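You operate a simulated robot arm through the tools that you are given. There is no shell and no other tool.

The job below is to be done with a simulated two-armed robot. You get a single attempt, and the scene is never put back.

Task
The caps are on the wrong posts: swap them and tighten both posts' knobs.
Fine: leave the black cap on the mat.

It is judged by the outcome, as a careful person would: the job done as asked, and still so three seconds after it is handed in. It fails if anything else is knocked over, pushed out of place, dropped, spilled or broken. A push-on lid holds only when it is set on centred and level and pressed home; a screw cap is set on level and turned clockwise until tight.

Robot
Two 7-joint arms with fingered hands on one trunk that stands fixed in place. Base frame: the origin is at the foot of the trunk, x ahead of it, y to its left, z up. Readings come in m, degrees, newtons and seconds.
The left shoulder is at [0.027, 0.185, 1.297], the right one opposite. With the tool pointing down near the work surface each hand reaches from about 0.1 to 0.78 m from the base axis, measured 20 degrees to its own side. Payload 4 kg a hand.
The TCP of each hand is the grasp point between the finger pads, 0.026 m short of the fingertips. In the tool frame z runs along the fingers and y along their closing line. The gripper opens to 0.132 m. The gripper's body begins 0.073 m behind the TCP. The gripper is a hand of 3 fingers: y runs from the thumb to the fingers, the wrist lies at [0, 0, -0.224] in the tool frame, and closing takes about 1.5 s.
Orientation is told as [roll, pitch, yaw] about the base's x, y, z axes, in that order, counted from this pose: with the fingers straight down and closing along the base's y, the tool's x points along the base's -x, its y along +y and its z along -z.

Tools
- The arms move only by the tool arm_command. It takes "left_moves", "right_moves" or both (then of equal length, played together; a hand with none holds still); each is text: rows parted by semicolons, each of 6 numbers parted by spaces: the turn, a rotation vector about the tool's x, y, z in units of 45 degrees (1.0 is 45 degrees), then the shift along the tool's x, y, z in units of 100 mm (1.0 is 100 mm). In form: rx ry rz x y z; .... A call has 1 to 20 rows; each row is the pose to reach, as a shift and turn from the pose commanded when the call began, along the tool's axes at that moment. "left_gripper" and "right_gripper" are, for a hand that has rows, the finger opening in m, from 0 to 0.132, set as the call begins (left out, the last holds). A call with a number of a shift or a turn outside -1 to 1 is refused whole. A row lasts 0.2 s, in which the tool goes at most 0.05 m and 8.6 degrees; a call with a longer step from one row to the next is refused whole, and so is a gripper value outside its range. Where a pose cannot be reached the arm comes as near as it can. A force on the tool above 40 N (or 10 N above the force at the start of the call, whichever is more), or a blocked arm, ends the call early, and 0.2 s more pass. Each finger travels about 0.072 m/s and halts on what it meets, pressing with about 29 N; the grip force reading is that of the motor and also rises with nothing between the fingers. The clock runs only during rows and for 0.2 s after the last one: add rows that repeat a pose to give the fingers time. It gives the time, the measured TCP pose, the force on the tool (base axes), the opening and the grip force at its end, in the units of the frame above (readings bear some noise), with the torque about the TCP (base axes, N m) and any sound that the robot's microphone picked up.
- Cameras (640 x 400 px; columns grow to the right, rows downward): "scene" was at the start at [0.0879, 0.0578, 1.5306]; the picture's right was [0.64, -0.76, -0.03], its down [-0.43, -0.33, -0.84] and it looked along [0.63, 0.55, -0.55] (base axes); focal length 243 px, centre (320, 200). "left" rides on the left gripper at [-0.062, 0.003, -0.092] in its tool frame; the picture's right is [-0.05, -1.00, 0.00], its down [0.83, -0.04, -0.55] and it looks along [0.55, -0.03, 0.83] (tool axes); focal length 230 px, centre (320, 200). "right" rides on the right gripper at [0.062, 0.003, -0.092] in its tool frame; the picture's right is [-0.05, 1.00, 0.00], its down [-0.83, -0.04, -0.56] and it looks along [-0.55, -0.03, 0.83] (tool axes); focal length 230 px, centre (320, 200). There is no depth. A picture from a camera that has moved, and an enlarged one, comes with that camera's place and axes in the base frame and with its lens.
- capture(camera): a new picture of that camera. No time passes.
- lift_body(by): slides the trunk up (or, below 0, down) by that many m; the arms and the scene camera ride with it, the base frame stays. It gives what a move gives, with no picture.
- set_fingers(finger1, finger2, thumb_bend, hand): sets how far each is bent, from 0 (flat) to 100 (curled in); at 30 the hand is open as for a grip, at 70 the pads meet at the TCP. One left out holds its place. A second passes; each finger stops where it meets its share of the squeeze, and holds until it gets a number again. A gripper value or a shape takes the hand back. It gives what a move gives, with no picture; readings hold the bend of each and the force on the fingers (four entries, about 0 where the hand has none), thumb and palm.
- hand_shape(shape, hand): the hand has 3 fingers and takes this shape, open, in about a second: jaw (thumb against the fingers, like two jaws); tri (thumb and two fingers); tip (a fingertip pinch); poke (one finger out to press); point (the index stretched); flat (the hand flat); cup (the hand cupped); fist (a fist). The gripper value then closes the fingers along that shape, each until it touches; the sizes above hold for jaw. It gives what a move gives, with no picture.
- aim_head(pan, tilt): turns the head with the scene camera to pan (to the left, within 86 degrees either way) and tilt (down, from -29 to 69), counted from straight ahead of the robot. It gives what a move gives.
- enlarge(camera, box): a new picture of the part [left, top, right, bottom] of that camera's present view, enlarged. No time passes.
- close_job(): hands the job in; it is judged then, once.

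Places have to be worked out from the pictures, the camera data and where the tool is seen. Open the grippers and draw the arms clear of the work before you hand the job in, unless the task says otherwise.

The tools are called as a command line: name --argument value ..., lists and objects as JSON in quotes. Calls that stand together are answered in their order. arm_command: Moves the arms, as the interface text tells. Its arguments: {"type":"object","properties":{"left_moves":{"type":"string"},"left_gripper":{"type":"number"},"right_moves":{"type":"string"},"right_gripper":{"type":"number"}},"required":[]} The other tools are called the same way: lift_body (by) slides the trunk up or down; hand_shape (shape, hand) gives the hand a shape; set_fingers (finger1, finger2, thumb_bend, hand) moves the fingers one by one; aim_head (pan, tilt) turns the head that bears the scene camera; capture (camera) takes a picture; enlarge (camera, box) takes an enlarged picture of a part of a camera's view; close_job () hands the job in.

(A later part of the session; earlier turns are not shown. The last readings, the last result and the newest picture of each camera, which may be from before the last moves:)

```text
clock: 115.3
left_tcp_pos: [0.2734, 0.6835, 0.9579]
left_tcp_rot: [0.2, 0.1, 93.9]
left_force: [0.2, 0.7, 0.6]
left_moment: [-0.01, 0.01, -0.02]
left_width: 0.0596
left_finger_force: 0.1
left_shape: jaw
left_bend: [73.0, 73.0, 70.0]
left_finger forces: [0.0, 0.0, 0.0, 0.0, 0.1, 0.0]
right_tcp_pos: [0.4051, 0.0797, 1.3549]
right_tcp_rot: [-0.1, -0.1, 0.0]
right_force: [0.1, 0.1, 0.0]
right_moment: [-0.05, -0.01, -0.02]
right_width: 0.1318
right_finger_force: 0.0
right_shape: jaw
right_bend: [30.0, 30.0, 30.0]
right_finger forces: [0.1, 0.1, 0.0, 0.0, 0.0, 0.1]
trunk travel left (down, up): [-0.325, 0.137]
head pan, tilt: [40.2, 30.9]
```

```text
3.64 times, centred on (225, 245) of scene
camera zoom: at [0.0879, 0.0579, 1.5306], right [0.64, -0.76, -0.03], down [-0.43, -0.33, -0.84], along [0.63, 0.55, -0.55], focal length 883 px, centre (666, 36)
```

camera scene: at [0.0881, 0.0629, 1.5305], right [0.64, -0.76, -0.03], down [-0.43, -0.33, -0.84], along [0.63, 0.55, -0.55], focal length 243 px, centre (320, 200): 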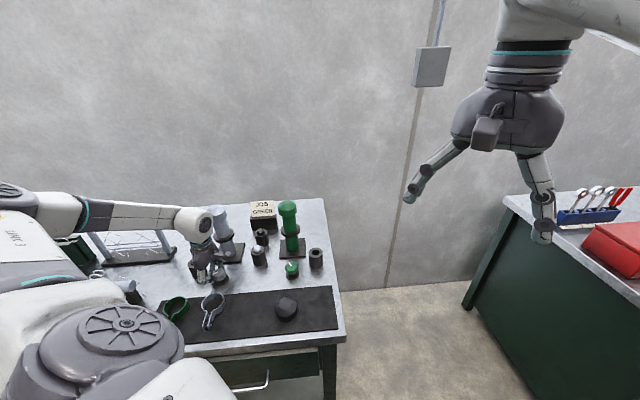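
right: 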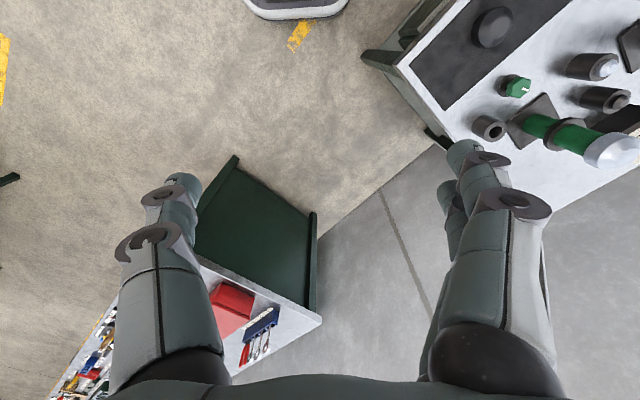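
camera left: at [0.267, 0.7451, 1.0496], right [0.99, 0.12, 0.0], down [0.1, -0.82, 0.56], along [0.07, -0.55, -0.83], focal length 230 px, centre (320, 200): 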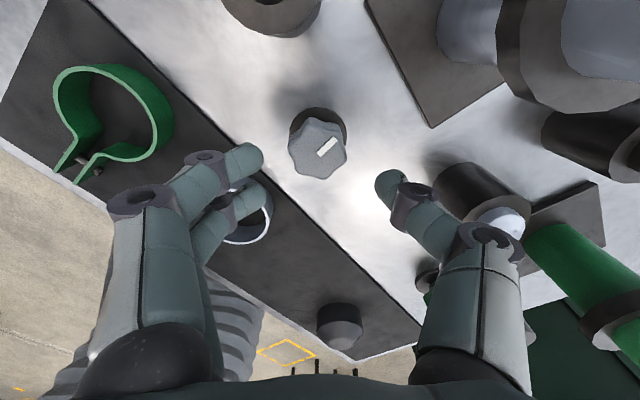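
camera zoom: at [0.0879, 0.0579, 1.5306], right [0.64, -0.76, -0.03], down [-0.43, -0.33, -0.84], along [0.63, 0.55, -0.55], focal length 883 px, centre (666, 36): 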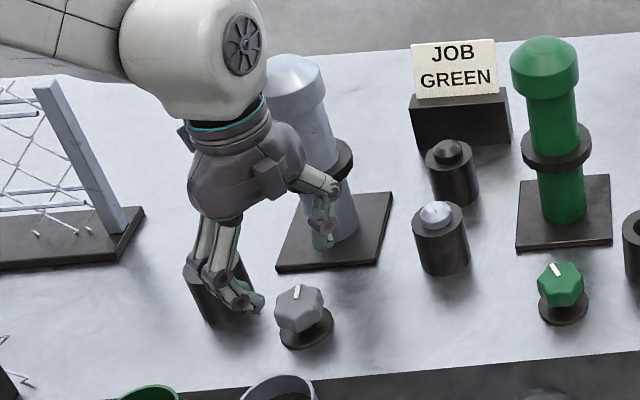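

Yaw +94° is reachable and the pointer now reads about 52°. I lower 5 cm, close, and turn clockwise 45° in this call.

arm_command --left_moves "0 0 0 0 0 0.2; 0 0 0 0 0 0.4; 0 0 0 0 0 0.5; 0 0 0 0 0 0.5"

arm_command --left_moves "0 0 0 0 0 0; 0 0 0 0 0 0; 0 0 0 0 0 0; 0 0 0 0 0 0; 0 0 0 0 0 0; 0 0 0 0 0 0" --left_gripper 0.02

enlarge --camera "left" --box '[200, 100, 440, 300]'

arm_command --left_moves "0 0 0.13 0 0 0; 0 0 0.26 0 0 0; 0 0 0.39 0 0 0; 0 0 0.52 0 0 0; 0 0 0.65 0 0 0; 0 0 0.78 0 0 0; 0 0 0.91 0 0 0; 0 0 1.0 0 0 0; 0 0 1.0 0 0 0"

enlarge --camera "left" --box '[200, 100, 440, 300]'

```text
clock: 116.3
left_tcp_pos: [0.274, 0.6817, 0.9076]
left_tcp_rot: [0.0, 0.1, 93.8]
left_force: [0.7, -0.4, -0.7]
left_moment: [0.01, -0.02, 0.03]
left_width: 0.0596
left_finger_force: 0.1
left_shape: jaw
left_bend: [73.0, 73.0, 70.0]
left_finger forces: [0.0, 0.0, 0.0, 0.1, 0.1, 0.1]
right_tcp_pos: [0.4071, 0.0799, 1.3535]
right_tcp_rot: [0.0, 0.0, 0.0]
right_force: [-0.3, 0.0, 0.3]
right_moment: [-0.02, 0.01, 0.0]
right_width: 0.132
right_finger_force: 0.1
right_shape: jaw
right_bend: [30.0, 30.0, 30.0]
right_finger forces: [0.0, 0.1, 0.0, 0.0, 0.1, 0.1]
trunk travel left (down, up): [-0.325, 0.137]
head pan, tilt: [40.2, 30.9]
```

```text
clock: 117.7
left_tcp_pos: [0.2742, 0.6826, 0.9081]
left_tcp_rot: [0.2, 0.1, 93.8]
left_force: [-0.2, 1.0, -1.5]
left_moment: [0.01, 0.02, -0.02]
left_width: 0.0304
left_finger_force: 29.0
left_shape: jaw
left_bend: [73.0, 73.0, 70.0]
left_finger forces: [13.0, 13.6, 0.0, 0.1, 25.7, 0.0]
right_tcp_pos: [0.4065, 0.079, 1.3531]
right_tcp_rot: [0.0, 0.0, 0.0]
right_force: [0.4, 0.1, 0.2]
right_moment: [0.01, 0.0, 0.05]
right_width: 0.132
right_finger_force: 0.1
right_shape: jaw
right_bend: [30.0, 30.0, 30.0]
right_finger forces: [0.0, 0.0, 0.0, 0.0, 0.0, 0.0]
trunk travel left (down, up): [-0.325, 0.137]
head pan, tilt: [40.2, 30.9]
```

```text
2.00 times, centred on (320, 200) of left
camera zoom: at [0.2673, 0.7448, 1.0], right [0.99, 0.12, 0.0], down [0.1, -0.82, 0.56], along [0.06, -0.55, -0.83], focal length 460 px, centre (320, 200)
```

zoom: 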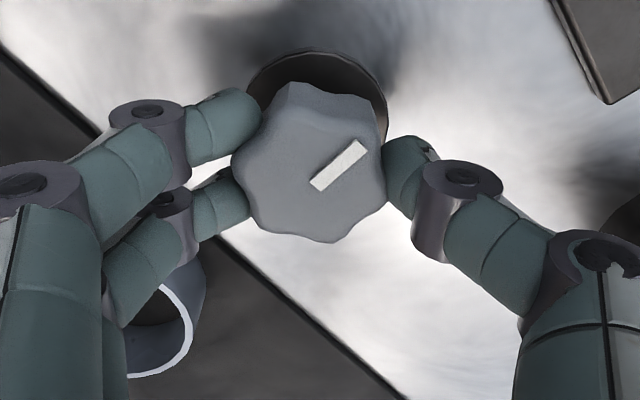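

```text
clock: 119.7
left_tcp_pos: [0.2741, 0.6818, 0.9076]
left_tcp_rot: [0.0, 0.2, 48.7]
left_force: [1.5, -7.8, 3.5]
left_moment: [-0.1, 0.03, 0.03]
left_width: 0.0299
left_finger_force: 29.0
left_shape: jaw
left_bend: [73.0, 73.0, 70.0]
left_finger forces: [12.0, 14.3, 0.0, 0.0, 31.1, 0.0]
right_tcp_pos: [0.4061, 0.0779, 1.3548]
right_tcp_rot: [0.1, 0.1, 0.0]
right_force: [-0.1, -0.2, 0.3]
right_moment: [-0.04, -0.02, 0.03]
right_width: 0.1319
right_finger_force: 0.0
right_shape: jaw
right_bend: [30.0, 30.0, 30.0]
right_finger forces: [0.0, 0.1, 0.1, 0.1, 0.0, 0.0]
trunk travel left (down, up): [-0.325, 0.137]
head pan, tilt: [40.2, 30.9]
```

```text
2.00 times, centred on (320, 200) of left
camera zoom: at [0.3124, 0.7309, 0.9999], right [0.79, -0.62, 0.0], down [-0.51, -0.65, 0.56], along [-0.35, -0.44, -0.83], focal length 460 px, centre (320, 200)
```

zoom: 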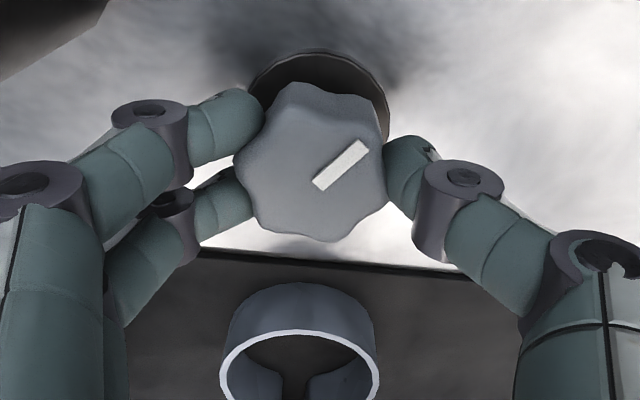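

It still follows the hand with negligible torque. I continue another 45°, easing off the small side load.

arm_command --left_moves "0 0 0.13 0 -0.006 0; 0 0 0.26 0 -0.006 0; 0 0 0.39 0 -0.006 0; 0 0 0.52 0 -0.006 0; 0 0 0.65 0 -0.006 0; 0 0 0.78 0 -0.006 0; 0 0 0.91 0 -0.006 0; 0 0 1.0 0 -0.006 0; 0 0 1.0 0 -0.006 0"

enlarge --camera "left" --box '[200, 100, 440, 300]'

```text
clock: 121.7
left_tcp_pos: [0.2725, 0.6824, 0.9064]
left_tcp_rot: [-0.1, 0.1, 3.7]
left_force: [-1.8, -8.3, 2.1]
left_moment: [-0.16, 0.05, 0.05]
left_width: 0.0301
left_finger_force: 28.9
left_shape: jaw
left_bend: [73.0, 73.0, 70.0]
left_finger forces: [11.6, 13.6, 0.0, 0.1, 32.4, 0.1]
right_tcp_pos: [0.4064, 0.079, 1.3539]
right_tcp_rot: [0.1, 0.0, 0.0]
right_force: [0.5, -0.3, -0.3]
right_moment: [-0.01, -0.02, 0.01]
right_width: 0.132
right_finger_force: 0.1
right_shape: jaw
right_bend: [30.0, 30.0, 30.0]
right_finger forces: [0.0, 0.0, 0.0, 0.1, 0.0, 0.0]
trunk travel left (down, up): [-0.325, 0.137]
head pan, tilt: [40.2, 30.9]
```

```text
2.00 times, centred on (320, 200) of left
camera zoom: at [0.3348, 0.6894, 0.9999], right [0.12, -0.99, 0.0], down [-0.82, -0.1, 0.56], along [-0.55, -0.07, -0.83], focal length 460 px, centre (320, 200)
```

zoom: 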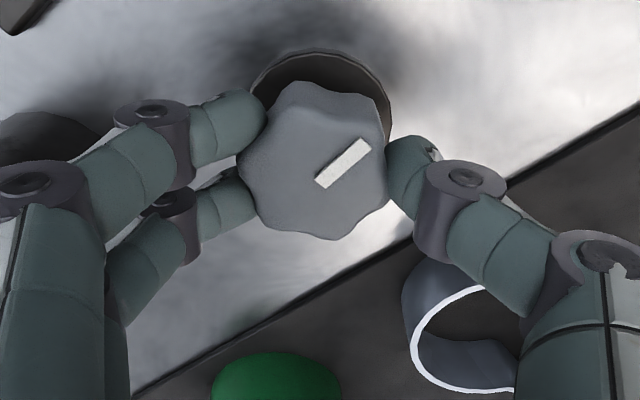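

About 193° turned so far. I continue 42° more in this grip.

arm_command --left_moves "0 0 0.13 0 -0.008 0; 0 0 0.26 0 -0.008 0; 0 0 0.39 0 -0.008 0; 0 0 0.52 0 -0.008 0; 0 0 0.65 0 -0.008 0; 0 0 0.78 0 -0.008 0; 0 0 0.94 0 -0.008 0; 0 0 0.94 0 -0.008 0"

enlarge --camera "left" --box '[200, 100, 440, 300]'

enlarge --camera "scene" --box '[170, 190, 280, 300]'

```text
clock: 123.5
left_tcp_pos: [0.2728, 0.6818, 0.908]
left_tcp_rot: [-0.3, 0.1, -38.6]
left_force: [-8.7, -3.3, 4.3]
left_moment: [-0.07, 0.18, 0.01]
left_width: 0.03
left_finger_force: 29.1
left_shape: jaw
left_bend: [73.0, 73.0, 70.0]
left_finger forces: [11.2, 13.9, 0.1, 0.0, 33.0, 0.1]
right_tcp_pos: [0.4049, 0.0794, 1.3539]
right_tcp_rot: [0.1, 0.0, 0.0]
right_force: [0.1, 0.1, -0.8]
right_moment: [-0.01, -0.02, 0.01]
right_width: 0.132
right_finger_force: 0.2
right_shape: jaw
right_bend: [30.0, 30.0, 30.0]
right_finger forces: [0.0, 0.1, 0.1, 0.0, 0.0, 0.1]
trunk travel left (down, up): [-0.325, 0.137]
head pan, tilt: [40.2, 30.9]
```

```text
2.00 times, centred on (320, 200) of left
camera zoom: at [0.3232, 0.646, 0.9999], right [-0.58, -0.81, 0.0], down [-0.68, 0.48, 0.56], along [-0.45, 0.32, -0.83], focal length 460 px, centre (320, 200)
```

zoom: 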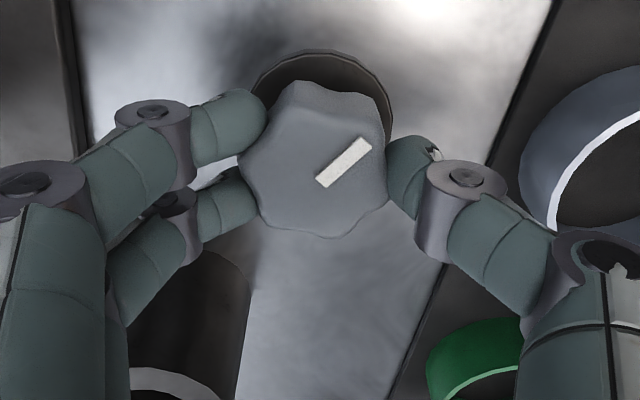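

```text
3.64 times, centred on (225, 245) of scene
camera zoom: at [0.0862, 0.0569, 1.5308], right [0.64, -0.76, -0.03], down [-0.43, -0.33, -0.84], along [0.63, 0.55, -0.54], focal length 883 px, centre (666, 36)
```

zoom: 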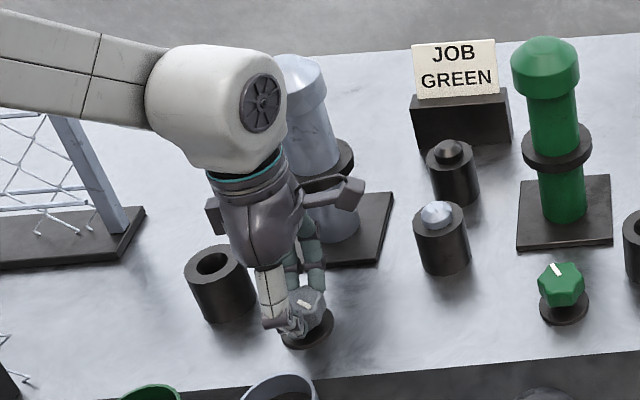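

235° turned in total; the knob appears slightly lower, as a thread would. I do another re-grip cycle: release, rise, swing back 132°, lower.

arm_command --left_moves "0 0 0 0 0 0; 0 0 0 0 0 0; 0 0 0 0 0 0; 0 0 0 0 0 0; 0 0 0 0 0 -0.2; 0 0 0 0 0 -0.4; 0 0 0 0 0 -0.5; 0 0 -0.15 0 0 -0.5; 0 0 -0.3 0 0 -0.5; 0 0 -0.45 0 0 -0.5; 0 0 -0.6 0 0 -0.5; 0 0 -0.75 0 0 -0.5; 0 0 -0.9 0 0 -0.5; 0 0 -1.0 0 0 -0.5; 0 0 -1.0 0 0 -0.5" --left_gripper 0.06

arm_command --left_moves "0 0 -0.15 0 0 0; 0 0 -0.3 0 0 0; 0 0 -0.45 0 0 0; 0 0 -0.6 0 0 0; 0 0 -0.75 0 0 0; 0 0 -0.9 0 0 0; 0 0 -1.0 0 0 0; 0 0 -1.0 0 0 0"

arm_command --left_moves "0 0 -0.15 0 0 0; 0 0 -0.3 0 0 0; 0 0 -0.45 0 0 0; 0 0 -0.6 0 0 0; 0 0 -0.75 0 0 0; 0 0 -0.9 0 0 0; 0 0 -0.94 0 0 0; 0 0 -0.94 0 0 0"

capture --camera "left"

enlarge --camera "scene" --box '[170, 190, 280, 300]'

```text
clock: 126.7
left_tcp_pos: [0.2735, 0.6827, 0.9573]
left_tcp_rot: [-0.1, 0.2, 6.5]
left_force: [0.2, -0.2, -0.1]
left_moment: [0.01, -0.01, 0.01]
left_width: 0.0595
left_finger_force: 0.0
left_shape: jaw
left_bend: [73.0, 73.0, 70.0]
left_finger forces: [0.1, 0.0, 0.0, 0.0, 0.0, 0.1]
right_tcp_pos: [0.407, 0.0801, 1.3543]
right_tcp_rot: [0.0, -0.1, 0.1]
right_force: [0.1, 1.0, 0.0]
right_moment: [0.0, 0.03, 0.02]
right_width: 0.132
right_finger_force: 0.1
right_shape: jaw
right_bend: [30.0, 30.0, 30.0]
right_finger forces: [0.0, 0.1, 0.0, 0.0, 0.1, 0.0]
trunk travel left (down, up): [-0.325, 0.137]
head pan, tilt: [40.2, 30.9]
```

```text
clock: 128.5
left_tcp_pos: [0.2732, 0.684, 0.9574]
left_tcp_rot: [0.0, 0.1, 51.6]
left_force: [0.4, -0.7, 0.2]
left_moment: [0.02, -0.03, 0.05]
left_width: 0.0597
left_finger_force: 0.0
left_shape: jaw
left_bend: [73.0, 73.0, 70.0]
left_finger forces: [0.0, 0.1, 0.0, 0.1, 0.1, 0.1]
right_tcp_pos: [0.4059, 0.0797, 1.353]
right_tcp_rot: [-0.1, -0.1, 0.0]
right_force: [0.6, -0.4, 0.4]
right_moment: [-0.01, 0.01, 0.03]
right_width: 0.1319
right_finger_force: 0.0
right_shape: jaw
right_bend: [30.0, 30.0, 30.0]
right_finger forces: [0.0, 0.1, 0.0, 0.0, 0.1, 0.0]
trunk travel left (down, up): [-0.325, 0.137]
head pan, tilt: [40.2, 30.9]
```

```text
clock: 130.3
left_tcp_pos: [0.2731, 0.6816, 0.957]
left_tcp_rot: [0.1, 0.1, 93.8]
left_force: [0.2, -0.1, -0.3]
left_moment: [0.0, 0.02, 0.02]
left_width: 0.0597
left_finger_force: 0.0
left_shape: jaw
left_bend: [73.0, 73.0, 70.0]
left_finger forces: [0.0, 0.0, 0.0, 0.0, 0.1, 0.0]
right_tcp_pos: [0.407, 0.0798, 1.3549]
right_tcp_rot: [0.0, 0.0, 0.0]
right_force: [-1.1, -0.5, -0.3]
right_moment: [-0.02, -0.01, -0.03]
right_width: 0.1318
right_finger_force: 0.0
right_shape: jaw
right_bend: [30.0, 30.0, 30.0]
right_finger forces: [0.1, 0.0, 0.1, 0.1, 0.1, 0.0]
trunk travel left (down, up): [-0.325, 0.137]
head pan, tilt: [40.2, 30.9]
```

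```text
taken
camera left: at [0.2664, 0.7439, 1.0498], right [0.99, 0.12, 0.0], down [0.1, -0.82, 0.56], along [0.07, -0.55, -0.83], focal length 230 px, centre (320, 200)
```

left: 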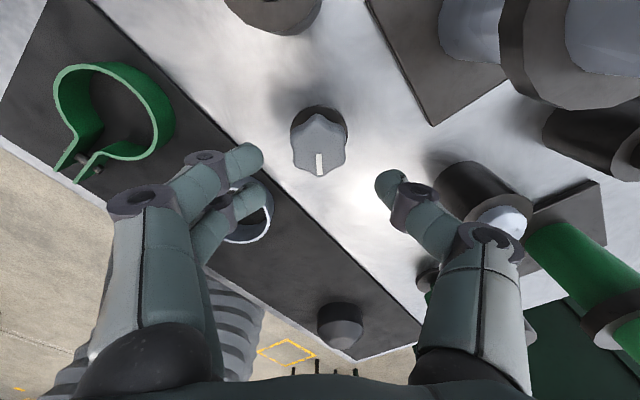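

```text
3.64 times, centred on (225, 245) of scene
camera zoom: at [0.0879, 0.0579, 1.5306], right [0.64, -0.76, -0.03], down [-0.43, -0.33, -0.84], along [0.63, 0.55, -0.55], focal length 883 px, centre (666, 36)
```

zoom: 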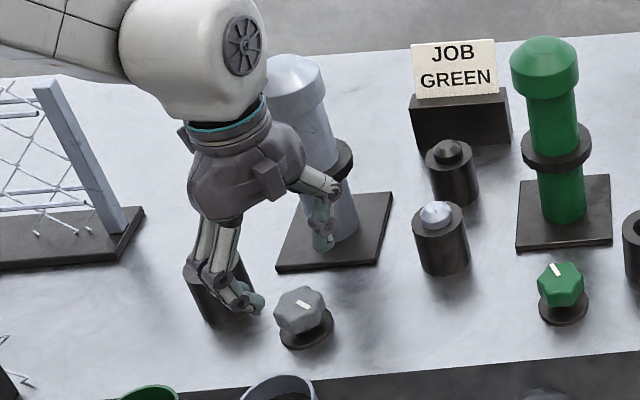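

The pointer is at about -80°, confirming 235° of travel. I lower, grip, and turn another 45°.

arm_command --left_moves "0 0 0 0 0 0.2; 0 0 0 0 0 0.4; 0 0 0 0 0 0.5; 0 0 0 0 0 0.5"

arm_command --left_moves "0 0 0 0 0 0; 0 0 0 0 0 0; 0 0 0 0 0 0; 0 0 0 0 0 0; 0 0 0 0 0 0; 0 0 0 0 0 0; 0 0 0.13 0 0 0; 0 0 0.26 0 0 0; 0 0 0.39 0 0 0; 0 0 0.52 0 0 0; 0 0 0.65 0 0 0; 0 0 0.78 0 0 0; 0 0 0.91 0 0 0; 0 0 1.0 0 0 0; 0 0 1.0 0 0 0" --left_gripper 0.02

enlarge --camera "left" --box '[200, 100, 440, 300]'

```text
clock: 131.3
left_tcp_pos: [0.2748, 0.6821, 0.9079]
left_tcp_rot: [0.1, 0.1, 93.7]
left_force: [-0.2, -0.2, -0.6]
left_moment: [-0.01, 0.01, 0.0]
left_width: 0.0599
left_finger_force: 0.0
left_shape: jaw
left_bend: [73.0, 73.0, 70.0]
left_finger forces: [0.0, 0.1, 0.0, 0.0, 0.1, 0.1]
right_tcp_pos: [0.4053, 0.0804, 1.3543]
right_tcp_rot: [-0.1, 0.0, 0.0]
right_force: [0.0, -0.3, 0.6]
right_moment: [0.02, 0.02, 0.01]
right_width: 0.1319
right_finger_force: 0.1
right_shape: jaw
right_bend: [30.0, 30.0, 30.0]
right_finger forces: [0.1, 0.1, 0.0, 0.0, 0.0, 0.0]
trunk travel left (down, up): [-0.325, 0.137]
head pan, tilt: [40.2, 30.9]
```

```text
clock: 134.5
left_tcp_pos: [0.2741, 0.6819, 0.9061]
left_tcp_rot: [0.0, 0.1, 48.7]
left_force: [-0.2, -2.6, 3.7]
left_moment: [-0.07, 0.01, 0.06]
left_width: 0.0304
left_finger_force: 29.3
left_shape: jaw
left_bend: [73.0, 73.0, 70.0]
left_finger forces: [13.5, 14.5, 0.0, 0.0, 29.5, 0.0]
right_tcp_pos: [0.4064, 0.08, 1.3535]
right_tcp_rot: [0.1, 0.1, 0.0]
right_force: [-0.3, -0.3, 0.0]
right_moment: [0.01, 0.03, 0.0]
right_width: 0.1317
right_finger_force: 0.0
right_shape: jaw
right_bend: [30.0, 30.0, 30.0]
right_finger forces: [0.0, 0.1, 0.1, 0.1, 0.0, 0.0]
trunk travel left (down, up): [-0.325, 0.137]
head pan, tilt: [40.2, 30.9]
```

```text
2.00 times, centred on (320, 200) of left
camera zoom: at [0.3124, 0.73, 0.9994], right [0.78, -0.62, 0.0], down [-0.51, -0.65, 0.56], along [-0.35, -0.44, -0.83], focal length 460 px, centre (320, 200)
```

zoom: 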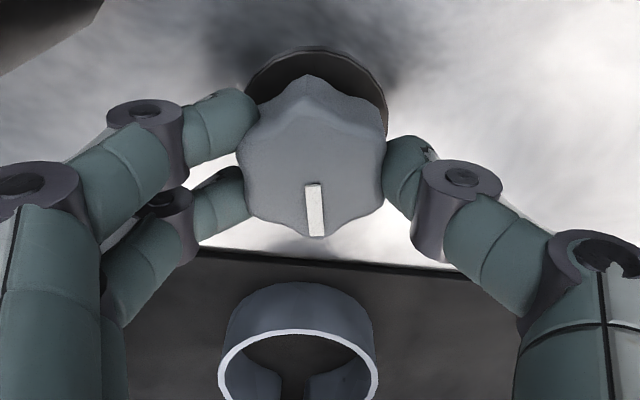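

Still following; torque is slightly up at 0.06. I continue 45°.

arm_command --left_moves "0 0 0.13 0 0 0; 0 0 0.26 0 0 0; 0 0 0.39 0 0 0; 0 0 0.52 0 0 0; 0 0 0.65 0 0 0; 0 0 0.78 0 0 0; 0 0 0.91 0 0 0; 0 0 1.0 0 0 0; 0 0 1.0 0 0 0"

enlarge --camera "left" --box '[200, 100, 440, 300]'

```text
clock: 136.5
left_tcp_pos: [0.2764, 0.6811, 0.908]
left_tcp_rot: [0.0, 0.0, 3.7]
left_force: [7.6, -2.7, 4.1]
left_moment: [-0.03, -0.07, 0.71]
left_width: 0.0295
left_finger_force: 29.1
left_shape: jaw
left_bend: [74.0, 73.0, 70.0]
left_finger forces: [10.0, 19.6, 0.0, 0.0, 35.1, 0.0]
right_tcp_pos: [0.4073, 0.0787, 1.3548]
right_tcp_rot: [0.1, 0.1, 0.0]
right_force: [0.9, -0.2, 0.1]
right_moment: [0.02, 0.0, -0.04]
right_width: 0.1319
right_finger_force: 0.2
right_shape: jaw
right_bend: [30.0, 30.0, 30.0]
right_finger forces: [0.0, 0.0, 0.0, 0.1, 0.0, 0.0]
trunk travel left (down, up): [-0.325, 0.137]
head pan, tilt: [40.2, 30.9]
```

```text
2.00 times, centred on (320, 200) of left
camera zoom: at [0.3379, 0.6894, 1.0003], right [0.12, -0.99, 0.0], down [-0.83, -0.1, 0.55], along [-0.55, -0.07, -0.83], focal length 460 px, centre (320, 200)
```

zoom: 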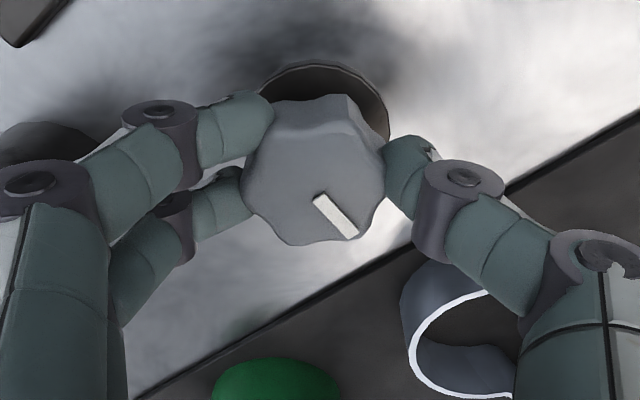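

The torque rose to 0.71 N·m and the pointer lagged the hand by about 35°, so the knob has hit its stop. I give one more short push to confirm.

arm_command --left_moves "0 0 0.1 0 0 0; 0 0 0.2 0 0 0; 0 0 0.3 0 0 0; 0 0 0.3 0 0 0"

enlarge --camera "left" --box '[200, 100, 440, 300]'

```text
clock: 137.5
left_tcp_pos: [0.2789, 0.6827, 0.9083]
left_tcp_rot: [-0.1, -0.1, -9.8]
left_force: [23.7, -8.2, 1.8]
left_moment: [-0.14, -0.39, 0.61]
left_width: 0.0291
left_finger_force: 29.2
left_shape: jaw
left_bend: [75.0, 73.0, 70.0]
left_finger forces: [12.9, 16.5, 0.0, 0.1, 33.7, 0.0]
right_tcp_pos: [0.4103, 0.0795, 1.3526]
right_tcp_rot: [0.1, 0.2, 0.1]
right_force: [-0.5, 0.4, 0.5]
right_moment: [0.02, 0.03, 0.01]
right_width: 0.1318
right_finger_force: 0.0
right_shape: jaw
right_bend: [30.0, 30.0, 30.0]
right_finger forces: [0.1, 0.0, 0.0, 0.0, 0.0, 0.1]
trunk travel left (down, up): [-0.325, 0.137]
head pan, tilt: [40.2, 30.9]
```

```text
2.00 times, centred on (320, 200) of left
camera zoom: at [0.3402, 0.6741, 1.0005], right [-0.12, -0.99, 0.0], down [-0.83, 0.1, 0.55], along [-0.55, 0.06, -0.83], focal length 460 px, centre (320, 200)
```

zoom: 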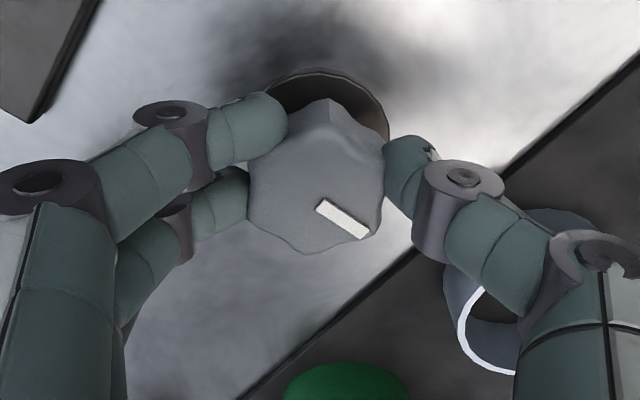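

The pointer stays at about 223° while the hand slips round, so the grey knob is tight. I open and rise straight up without turning back.

arm_command --left_moves "0 0 0 0 0 0; 0 0 0 0 0 0; 0 0 0 0 0 0; 0 0 0 0 0 0; 0 0 0 0 0 0" --left_gripper 0.065

enlarge --camera "left" --box '[200, 100, 440, 300]'

arm_command --left_moves "0 0 0 0 0 -0.2; 0 0 0 0 0 -0.5; 0 0 0 0 0 -0.8; 0 0 0 0 0 -1.0; 0 0 0 0 0 -1.0"

capture --camera "left"

enlarge --camera "scene" --box '[150, 170, 310, 310]'

```text
clock: 138.7
left_tcp_pos: [0.274, 0.6829, 0.9072]
left_tcp_rot: [-0.1, 0.2, -9.6]
left_force: [-0.2, 0.3, 0.9]
left_moment: [-0.02, 0.02, 0.01]
left_width: 0.0645
left_finger_force: 0.1
left_shape: jaw
left_bend: [73.0, 73.0, 70.0]
left_finger forces: [0.0, 0.1, 0.1, 0.0, 0.0, 0.1]
right_tcp_pos: [0.406, 0.0801, 1.3531]
right_tcp_rot: [0.0, -0.1, -0.1]
right_force: [-0.2, 0.6, -0.1]
right_moment: [-0.01, 0.01, 0.0]
right_width: 0.1321
right_finger_force: 0.1
right_shape: jaw
right_bend: [30.0, 30.0, 30.0]
right_finger forces: [0.0, 0.1, 0.0, 0.1, 0.0, 0.0]
trunk travel left (down, up): [-0.325, 0.137]
head pan, tilt: [40.2, 30.9]
```

```text
2.00 times, centred on (320, 200) of left
camera zoom: at [0.3354, 0.6762, 0.9996], right [-0.12, -0.99, 0.0], down [-0.82, 0.1, 0.56], along [-0.55, 0.06, -0.83], focal length 460 px, centre (320, 200)
```

zoom: 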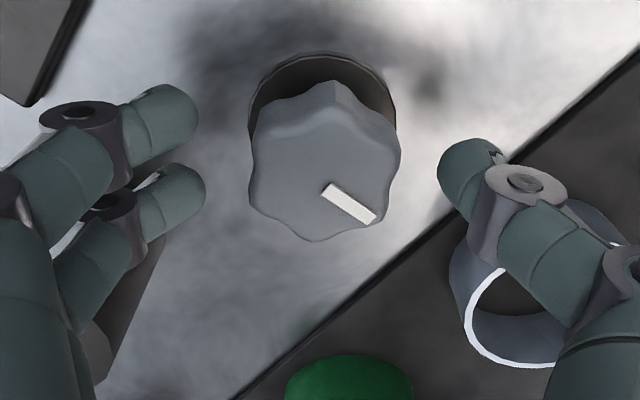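

```text
clock: 139.9
left_tcp_pos: [0.2742, 0.6836, 1.0094]
left_tcp_rot: [-0.1, 0.1, -9.7]
left_force: [0.2, 0.0, -0.7]
left_moment: [0.01, 0.0, -0.02]
left_width: 0.0644
left_finger_force: 0.0
left_shape: jaw
left_bend: [73.0, 73.0, 70.0]
left_finger forces: [0.0, 0.0, 0.0, 0.1, 0.0, 0.1]
right_tcp_pos: [0.4065, 0.0801, 1.3536]
right_tcp_rot: [0.0, 0.0, 0.0]
right_force: [1.1, -0.1, 1.5]
right_moment: [0.0, 0.0, 0.01]
right_width: 0.1319
right_finger_force: 0.2
right_shape: jaw
right_bend: [30.0, 30.0, 30.0]
right_finger forces: [0.1, 0.0, 0.0, 0.0, 0.1, 0.2]
trunk travel left (down, up): [-0.325, 0.137]
head pan, tilt: [40.2, 30.9]
```

```text
taken
camera left: at [0.3358, 0.677, 1.1017], right [-0.12, -0.99, 0.0], down [-0.82, 0.1, 0.56], along [-0.55, 0.06, -0.83], focal length 230 px, centre (320, 200)
```

left: 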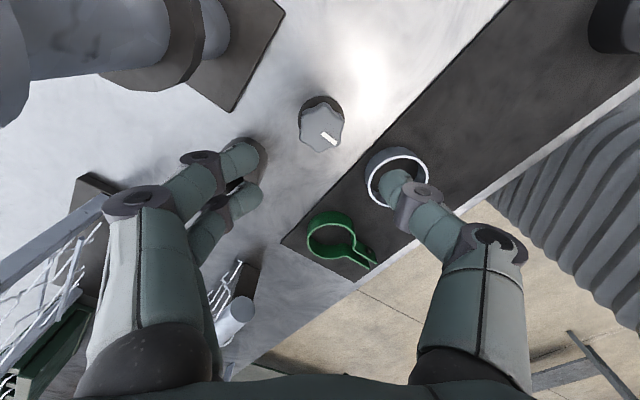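

```text
2.86 times, centred on (230, 240) of scene
camera zoom: at [0.0881, 0.0581, 1.5306], right [0.64, -0.76, -0.03], down [-0.43, -0.33, -0.84], along [0.63, 0.55, -0.55], focal length 694 px, centre (577, 86)
```

zoom: 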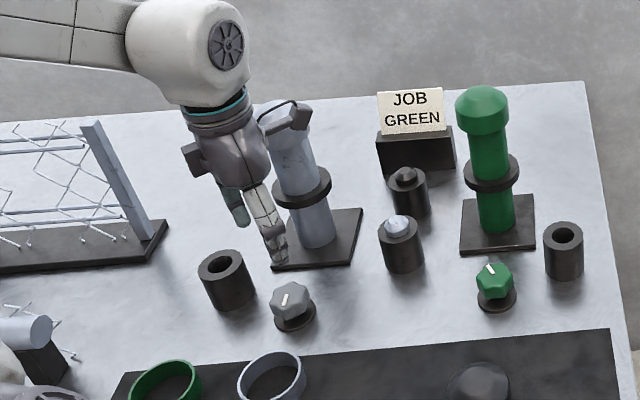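

The grey knob is tight and nothing around it has moved. Next is the green knob, near (0.444, 0.512). I rise a little and carry the hand there at safe height.

arm_command --left_moves "0 0 0 0 0 -0.4; 0 0 0 -0.25 -0.18 -0.5; 0 0 0 -0.5 -0.36 -0.5; 0 0 0 -0.75 -0.53 -0.5; 0 0 0 -0.98 -0.7 -0.5; 0 0 0 -0.98 -0.7 -0.5"

arm_command --left_moves "0 0 0 -0.25 -0.18 0; 0 0 0 -0.5 -0.36 0; 0 0 0 -0.75 -0.53 0; 0 0 0 -0.98 -0.7 0; 0 0 0 -0.98 -0.7 0"

capture --camera "left"

capture --camera "scene"

```text
clock: 141.3
left_tcp_pos: [0.3599, 0.5989, 1.0593]
left_tcp_rot: [-0.1, 0.0, -9.6]
left_force: [0.0, 0.0, 0.1]
left_moment: [0.0, 0.0, -0.02]
left_width: 0.0643
left_finger_force: 0.1
left_shape: jaw
left_bend: [73.0, 73.0, 70.0]
left_finger forces: [0.1, 0.0, 0.1, 0.0, 0.1, 0.0]
right_tcp_pos: [0.4062, 0.0809, 1.3536]
right_tcp_rot: [0.0, 0.0, 0.0]
right_force: [-0.3, -0.8, 1.3]
right_moment: [-0.01, -0.03, -0.01]
right_width: 0.132
right_finger_force: 0.0
right_shape: jaw
right_bend: [30.0, 30.0, 30.0]
right_finger forces: [0.0, 0.0, 0.0, 0.1, 0.1, 0.0]
trunk travel left (down, up): [-0.325, 0.137]
head pan, tilt: [40.2, 30.9]
```

```text
clock: 142.5
left_tcp_pos: [0.4431, 0.5112, 1.0571]
left_tcp_rot: [0.0, 0.0, -9.7]
left_force: [0.4, 0.1, 0.3]
left_moment: [-0.02, 0.01, -0.02]
left_width: 0.0644
left_finger_force: 0.1
left_shape: jaw
left_bend: [73.0, 73.0, 70.0]
left_finger forces: [0.0, 0.1, 0.0, 0.0, 0.0, 0.0]
right_tcp_pos: [0.4066, 0.0796, 1.3542]
right_tcp_rot: [0.1, 0.1, 0.1]
right_force: [0.3, 0.3, 0.4]
right_moment: [-0.02, 0.01, 0.0]
right_width: 0.1316
right_finger_force: 0.3
right_shape: jaw
right_bend: [30.0, 30.0, 30.0]
right_finger forces: [0.1, 0.0, 0.0, 0.1, 0.0, 0.0]
trunk travel left (down, up): [-0.325, 0.137]
head pan, tilt: [40.2, 30.9]
```

```text
taken
camera left: at [0.5049, 0.5034, 1.1502], right [-0.12, -0.99, 0.0], down [-0.83, 0.1, 0.56], along [-0.55, 0.06, -0.83], focal length 230 px, centre (320, 200)
```

left: 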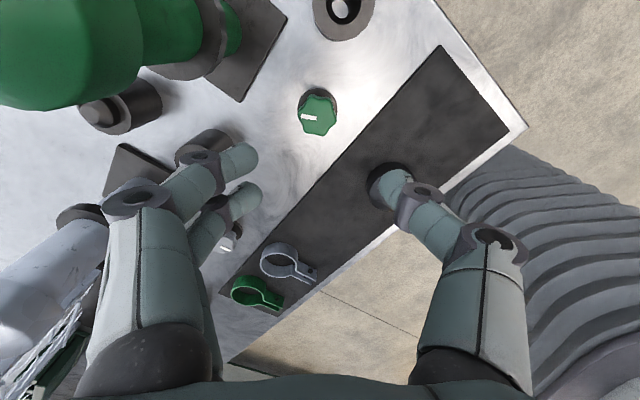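

```text
taken
camera scene: at [0.0879, 0.0586, 1.5306], right [0.64, -0.76, -0.03], down [-0.43, -0.33, -0.84], along [0.63, 0.55, -0.55], focal length 243 px, centre (320, 200)
```

scene: 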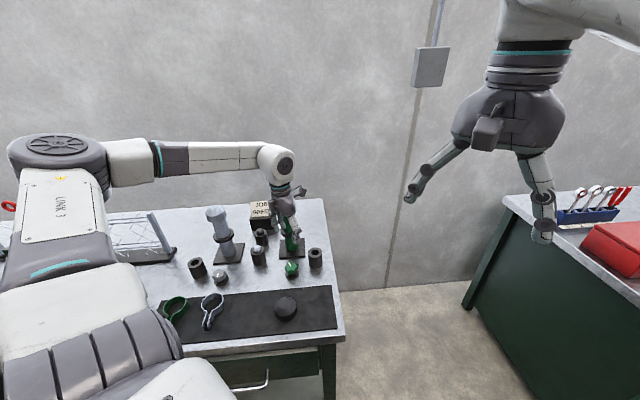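

The knob sits about 3 mm further along tool +y, with its pointer near 83°. I correct for that and swing the hand counter-clockwise to get room for a long clockwise turn.

arm_command --left_moves "0 0 -0.15 0 0.03 0; 0 0 -0.3 0 0.03 0; 0 0 -0.45 0 0.03 0; 0 0 -0.6 0 0.03 0; 0 0 -0.75 0 0.03 0; 0 0 -0.9 0 0.03 0; 0 0 -1.0 0 0.03 0" --left_gripper 0.06

arm_command --left_moves "0 0 -0.15 0 0 0; 0 0 -0.3 0 0 0; 0 0 -0.45 0 0 0; 0 0 -0.6 0 0 0; 0 0 -0.75 0 0 0; 0 0 -0.9 0 0 0; 0 0 -1.0 0 0 0"

arm_command --left_moves "0 0 -0.15 0 0 0; 0 0 -0.3 0 0 0; 0 0 -0.45 0 0 0; 0 0 -0.6 0 0 0; 0 0 -0.6 0 0 0"

capture --camera "left"

enlarge --camera "scene" --box '[220, 170, 350, 290]'

```text
clock: 144.1
left_tcp_pos: [0.4457, 0.5138, 1.0584]
left_tcp_rot: [-0.1, 0.1, 35.5]
left_force: [-0.1, -0.2, -0.2]
left_moment: [0.01, -0.01, 0.03]
left_width: 0.0606
left_finger_force: 0.0
left_shape: jaw
left_bend: [73.0, 73.0, 70.0]
left_finger forces: [0.0, 0.0, 0.0, 0.0, 0.1, 0.0]
right_tcp_pos: [0.4066, 0.0797, 1.3531]
right_tcp_rot: [0.0, 0.1, 0.0]
right_force: [-0.2, -0.4, -0.4]
right_moment: [0.02, 0.0, 0.03]
right_width: 0.1319
right_finger_force: 0.1
right_shape: jaw
right_bend: [30.0, 30.0, 30.0]
right_finger forces: [0.0, 0.1, 0.1, 0.1, 0.1, 0.0]
trunk travel left (down, up): [-0.325, 0.137]
head pan, tilt: [40.2, 30.9]
```

```text
clock: 145.7
left_tcp_pos: [0.445, 0.5153, 1.0572]
left_tcp_rot: [0.1, 0.1, 80.3]
left_force: [0.1, 0.8, -0.2]
left_moment: [-0.04, -0.01, -0.03]
left_width: 0.0606
left_finger_force: 0.1
left_shape: jaw
left_bend: [73.0, 73.0, 70.0]
left_finger forces: [0.0, 0.0, 0.1, 0.0, 0.0, 0.0]
right_tcp_pos: [0.4065, 0.0796, 1.3545]
right_tcp_rot: [0.0, 0.0, 0.0]
right_force: [-0.7, 0.2, -0.5]
right_moment: [0.01, 0.0, 0.0]
right_width: 0.1318
right_finger_force: 0.0
right_shape: jaw
right_bend: [30.0, 30.0, 30.0]
right_finger forces: [0.0, 0.1, 0.0, 0.1, 0.0, 0.0]
trunk travel left (down, up): [-0.325, 0.137]
head pan, tilt: [40.2, 30.9]
```

```text
clock: 146.9
left_tcp_pos: [0.4445, 0.5155, 1.0578]
left_tcp_rot: [0.0, 0.0, 107.4]
left_force: [0.6, 0.4, -1.5]
left_moment: [0.0, 0.02, 0.04]
left_width: 0.0609
left_finger_force: 0.1
left_shape: jaw
left_bend: [73.0, 73.0, 70.0]
left_finger forces: [0.0, 0.1, 0.1, 0.1, 0.0, 0.0]
right_tcp_pos: [0.4063, 0.08, 1.3537]
right_tcp_rot: [0.0, 0.0, 0.0]
right_force: [-1.2, 0.0, -0.9]
right_moment: [0.02, 0.02, 0.01]
right_width: 0.1321
right_finger_force: 0.0
right_shape: jaw
right_bend: [30.0, 30.0, 30.0]
right_finger forces: [0.0, 0.0, 0.0, 0.0, 0.1, 0.0]
trunk travel left (down, up): [-0.325, 0.137]
head pan, tilt: [40.2, 30.9]
```

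```text
taken
camera left: at [0.4232, 0.5731, 1.1498], right [0.94, 0.35, 0.0], down [0.29, -0.78, 0.56], along [0.19, -0.52, -0.83], focal length 230 px, centre (320, 200)
```

left: 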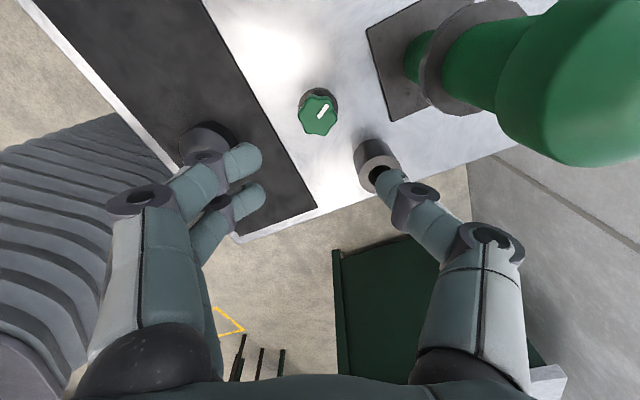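

```text
3.33 times, centred on (285, 230) of scene
camera zoom: at [0.088, 0.0579, 1.5306], right [0.64, -0.76, -0.03], down [-0.43, -0.33, -0.84], along [0.63, 0.55, -0.55], focal length 809 px, centre (437, 100)
```

zoom: 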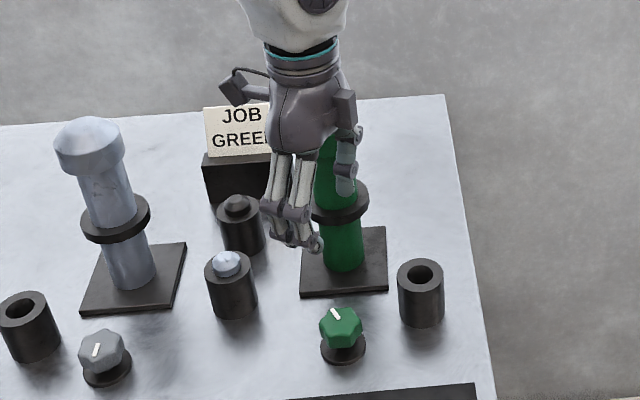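

Yaw 107° works here too. I descend 9 cm and recheck centring before gripping.

arm_command --left_moves "0 0 0 0.01 0 0.3; 0 0 0 0.01 0 0.6; 0 0 0 0.01 0 0.9; 0 0 0 0.01 0 0.9"

capture --camera "left"

enlarge --camera "scene" --box '[240, 200, 350, 300]'

```text
clock: 147.9
left_tcp_pos: [0.4455, 0.513, 0.9676]
left_tcp_rot: [0.0, 0.1, 107.3]
left_force: [-0.7, 0.4, 0.7]
left_moment: [-0.01, -0.01, 0.01]
left_width: 0.0605
left_finger_force: 0.1
left_shape: jaw
left_bend: [73.0, 73.0, 70.0]
left_finger forces: [0.0, 0.0, 0.0, 0.0, 0.0, 0.0]
right_tcp_pos: [0.4058, 0.0797, 1.354]
right_tcp_rot: [0.0, 0.0, 0.0]
right_force: [-0.6, -0.8, 0.0]
right_moment: [0.0, -0.01, 0.01]
right_width: 0.1318
right_finger_force: 0.0
right_shape: jaw
right_bend: [30.0, 30.0, 30.0]
right_finger forces: [0.0, 0.1, 0.0, 0.0, 0.0, 0.0]
trunk travel left (down, up): [-0.325, 0.137]
head pan, tilt: [40.2, 30.9]
```

```text
taken
camera left: at [0.4244, 0.5713, 1.0592], right [0.94, 0.35, 0.0], down [0.29, -0.78, 0.56], along [0.19, -0.52, -0.83], focal length 230 px, centre (320, 200)
```

left: 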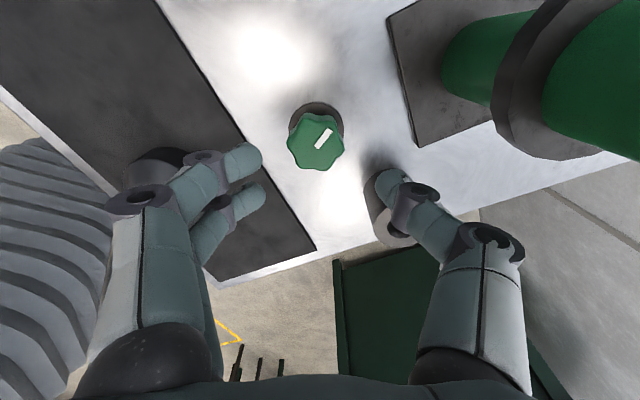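

```text
4.00 times, centred on (295, 250) of scene
camera zoom: at [0.0878, 0.0577, 1.5307], right [0.64, -0.76, -0.03], down [-0.43, -0.33, -0.84], along [0.63, 0.55, -0.55], focal length 971 px, centre (420, 0)
```

zoom: 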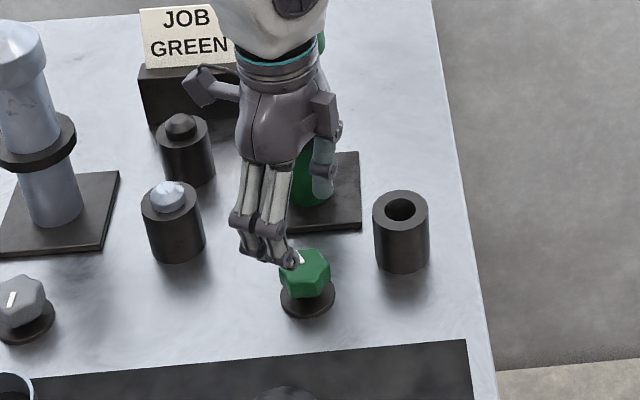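

Nearly centred, off by about 1.5 mm. I correct that, lower to z≈0.9075 and close.

arm_command --left_moves "0 0 0 -0.015 0.015 0.2; 0 0 0 -0.015 0.015 0.4; 0 0 0 -0.015 0.015 0.6; 0 0 0 -0.015 0.015 0.6"

enlarge --camera "left" --box '[200, 100, 440, 300]'

arm_command --left_moves "0 0 0 0 0 0; 0 0 0 0 0 0; 0 0 0 0 0 0; 0 0 0 0 0 0; 0 0 0 0 0 0; 0 0 0 0 0 0" --left_gripper 0.02

enlarge --camera "left" --box '[200, 100, 440, 300]'

```text
clock: 148.9
left_tcp_pos: [0.443, 0.5133, 0.9045]
left_tcp_rot: [0.1, 0.0, 107.3]
left_force: [0.6, 0.1, -0.2]
left_moment: [-0.02, 0.03, 0.01]
left_width: 0.0606
left_finger_force: 0.0
left_shape: jaw
left_bend: [73.0, 73.0, 70.0]
left_finger forces: [0.0, 0.0, 0.1, 0.0, 0.1, 0.1]
right_tcp_pos: [0.4066, 0.0798, 1.3551]
right_tcp_rot: [0.1, 0.0, 0.0]
right_force: [-0.1, 0.3, -0.4]
right_moment: [0.0, -0.03, 0.01]
right_width: 0.132
right_finger_force: 0.0
right_shape: jaw
right_bend: [30.0, 30.0, 30.0]
right_finger forces: [0.0, 0.1, 0.0, 0.1, 0.0, 0.0]
trunk travel left (down, up): [-0.325, 0.137]
head pan, tilt: [40.2, 30.9]
```

```text
2.00 times, centred on (320, 200) of left
camera zoom: at [0.4217, 0.5715, 0.9972], right [0.94, 0.35, 0.0], down [0.29, -0.78, 0.56], along [0.19, -0.52, -0.83], focal length 460 px, centre (320, 200)
```

zoom: 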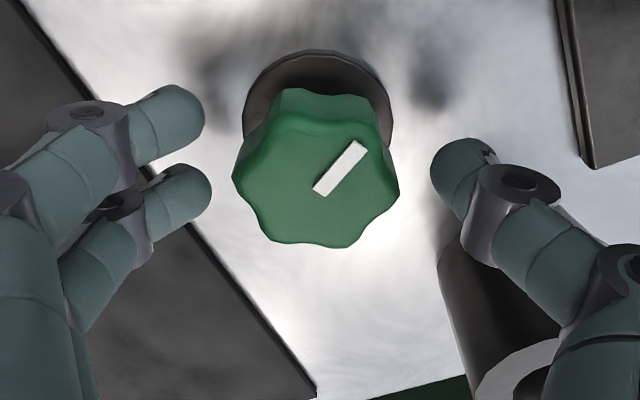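

```text
clock: 150.3
left_tcp_pos: [0.4426, 0.5133, 0.9051]
left_tcp_rot: [0.1, 0.1, 107.3]
left_force: [0.7, 0.3, -0.7]
left_moment: [0.01, 0.01, -0.01]
left_width: 0.0311
left_finger_force: 29.0
left_shape: jaw
left_bend: [73.0, 73.0, 70.0]
left_finger forces: [13.1, 12.8, 0.0, 0.0, 26.1, 0.0]
right_tcp_pos: [0.4081, 0.0797, 1.3538]
right_tcp_rot: [0.0, 0.1, 0.0]
right_force: [-0.3, 0.4, 0.3]
right_moment: [0.02, -0.01, 0.02]
right_width: 0.1319
right_finger_force: 0.1
right_shape: jaw
right_bend: [30.0, 30.0, 30.0]
right_finger forces: [0.1, 0.0, 0.1, 0.1, 0.0, 0.0]
trunk travel left (down, up): [-0.325, 0.137]
head pan, tilt: [40.2, 30.9]
```

```text
2.00 times, centred on (320, 200) of left
camera zoom: at [0.4218, 0.5715, 0.9971], right [0.94, 0.35, 0.0], down [0.29, -0.78, 0.56], along [0.19, -0.52, -0.83], focal length 460 px, centre (320, 200)
```

zoom: 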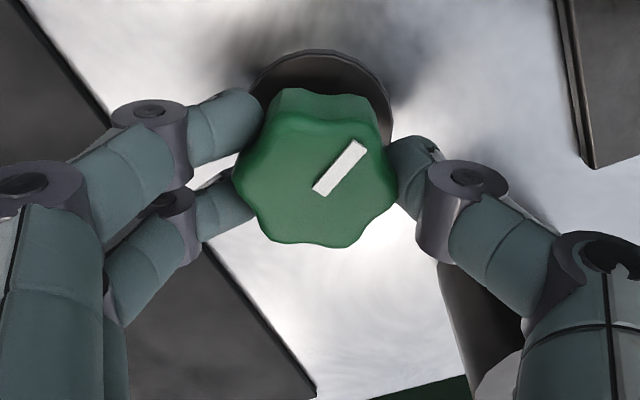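

Perfectly balanced grip on the green knob. I turn clockwise 45°, watching the clearance to the tube on the thumb side.

arm_command --left_moves "0 0 0.13 0 0 0; 0 0 0.26 0 0 0; 0 0 0.39 0 0 0; 0 0 0.52 0 0 0; 0 0 0.65 0 0 0; 0 0 0.78 0 0 0; 0 0 0.91 0 0 0; 0 0 1.0 0 0 0; 0 0 1.0 0 0 0"

enlarge --camera "left" --box '[200, 100, 440, 300]'

enlarge --camera "scene" --box '[240, 200, 350, 300]'

```text
clock: 152.3
left_tcp_pos: [0.4429, 0.5137, 0.9065]
left_tcp_rot: [0.1, 0.2, 62.3]
left_force: [-2.2, -12.2, -16.7]
left_moment: [-0.26, 0.03, 0.02]
left_width: 0.03
left_finger_force: 29.6
left_shape: jaw
left_bend: [73.0, 73.0, 70.0]
left_finger forces: [10.3, 13.3, 0.1, 0.0, 26.0, 0.1]
right_tcp_pos: [0.4077, 0.0792, 1.3531]
right_tcp_rot: [0.1, 0.1, 0.0]
right_force: [0.1, 0.6, 0.3]
right_moment: [0.0, -0.01, 0.02]
right_width: 0.1316
right_finger_force: 0.1
right_shape: jaw
right_bend: [30.0, 30.0, 30.0]
right_finger forces: [0.0, 0.0, 0.0, 0.0, 0.0, 0.0]
trunk travel left (down, up): [-0.325, 0.137]
head pan, tilt: [40.2, 30.9]
```

```text
2.00 times, centred on (320, 200) of left
camera zoom: at [0.4692, 0.57, 0.9981], right [0.91, -0.42, 0.0], down [-0.35, -0.75, 0.56], along [-0.24, -0.51, -0.83], focal length 460 px, centre (320, 200)
```

zoom: 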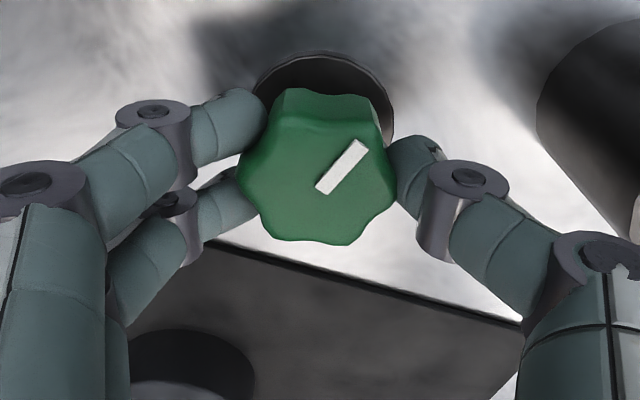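

```text
4.00 times, centred on (295, 250) of scene
camera zoom: at [0.0891, 0.0576, 1.5305], right [0.64, -0.76, -0.03], down [-0.44, -0.33, -0.84], along [0.63, 0.55, -0.55], focal length 971 px, centre (420, 0)
```

zoom: 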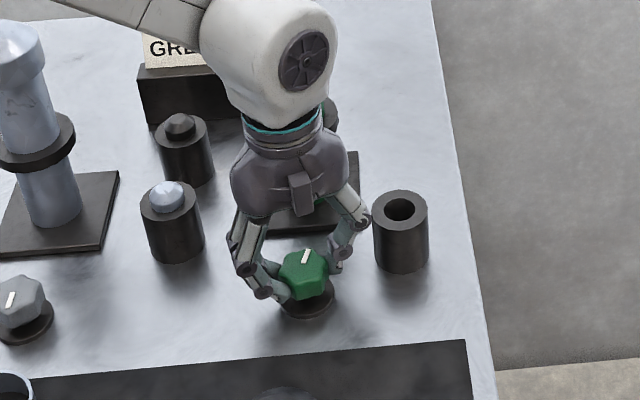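

The knob turns with the hand, but it pulls down 17 N as it threads in. I follow it down 1.5 mm while continuing 45°.

arm_command --left_moves "0 0 0 0.008 -0.005 0.015; 0 0 0.13 0.008 -0.005 0.015; 0 0 0.26 0.008 -0.005 0.015; 0 0 0.39 0.008 -0.005 0.015; 0 0 0.52 0.008 -0.005 0.015; 0 0 0.65 0.008 -0.005 0.015; 0 0 0.78 0.008 -0.005 0.015; 0 0 0.91 0.008 -0.005 0.015; 0 0 1.0 0.008 -0.005 0.015; 0 0 1.0 0.008 -0.005 0.015"

enlarge --camera "left" --box '[200, 100, 440, 300]'

```text
clock: 154.5
left_tcp_pos: [0.4432, 0.5133, 0.9068]
left_tcp_rot: [0.0, 0.1, 17.2]
left_force: [-2.8, -7.5, -9.8]
left_moment: [-0.19, 0.02, 0.07]
left_width: 0.0297
left_finger_force: 28.7
left_shape: jaw
left_bend: [73.0, 73.0, 70.0]
left_finger forces: [11.4, 12.6, 0.0, 0.0, 30.2, 0.1]
right_tcp_pos: [0.4063, 0.0796, 1.3538]
right_tcp_rot: [0.0, 0.0, -0.1]
right_force: [-0.2, -0.9, -0.5]
right_moment: [0.0, 0.02, 0.01]
right_width: 0.1322
right_finger_force: 0.0
right_shape: jaw
right_bend: [30.0, 30.0, 30.0]
right_finger forces: [0.0, 0.0, 0.1, 0.0, 0.0, 0.1]
trunk travel left (down, up): [-0.325, 0.137]
head pan, tilt: [40.2, 30.9]
```

```text
2.00 times, centred on (320, 200) of left
camera zoom: at [0.5008, 0.5349, 0.9979], right [0.35, -0.94, 0.0], down [-0.78, -0.29, 0.56], along [-0.52, -0.19, -0.83], focal length 460 px, centre (320, 200)
```

zoom: 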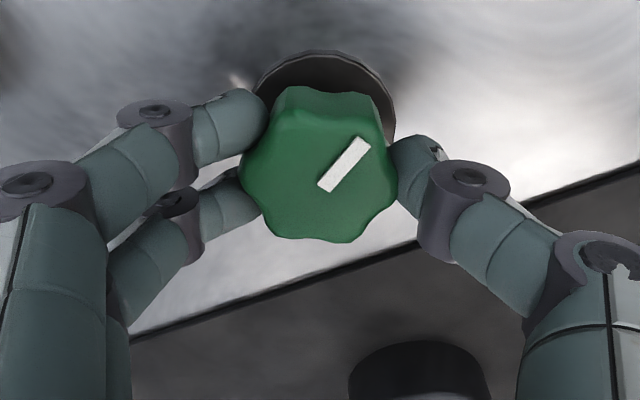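

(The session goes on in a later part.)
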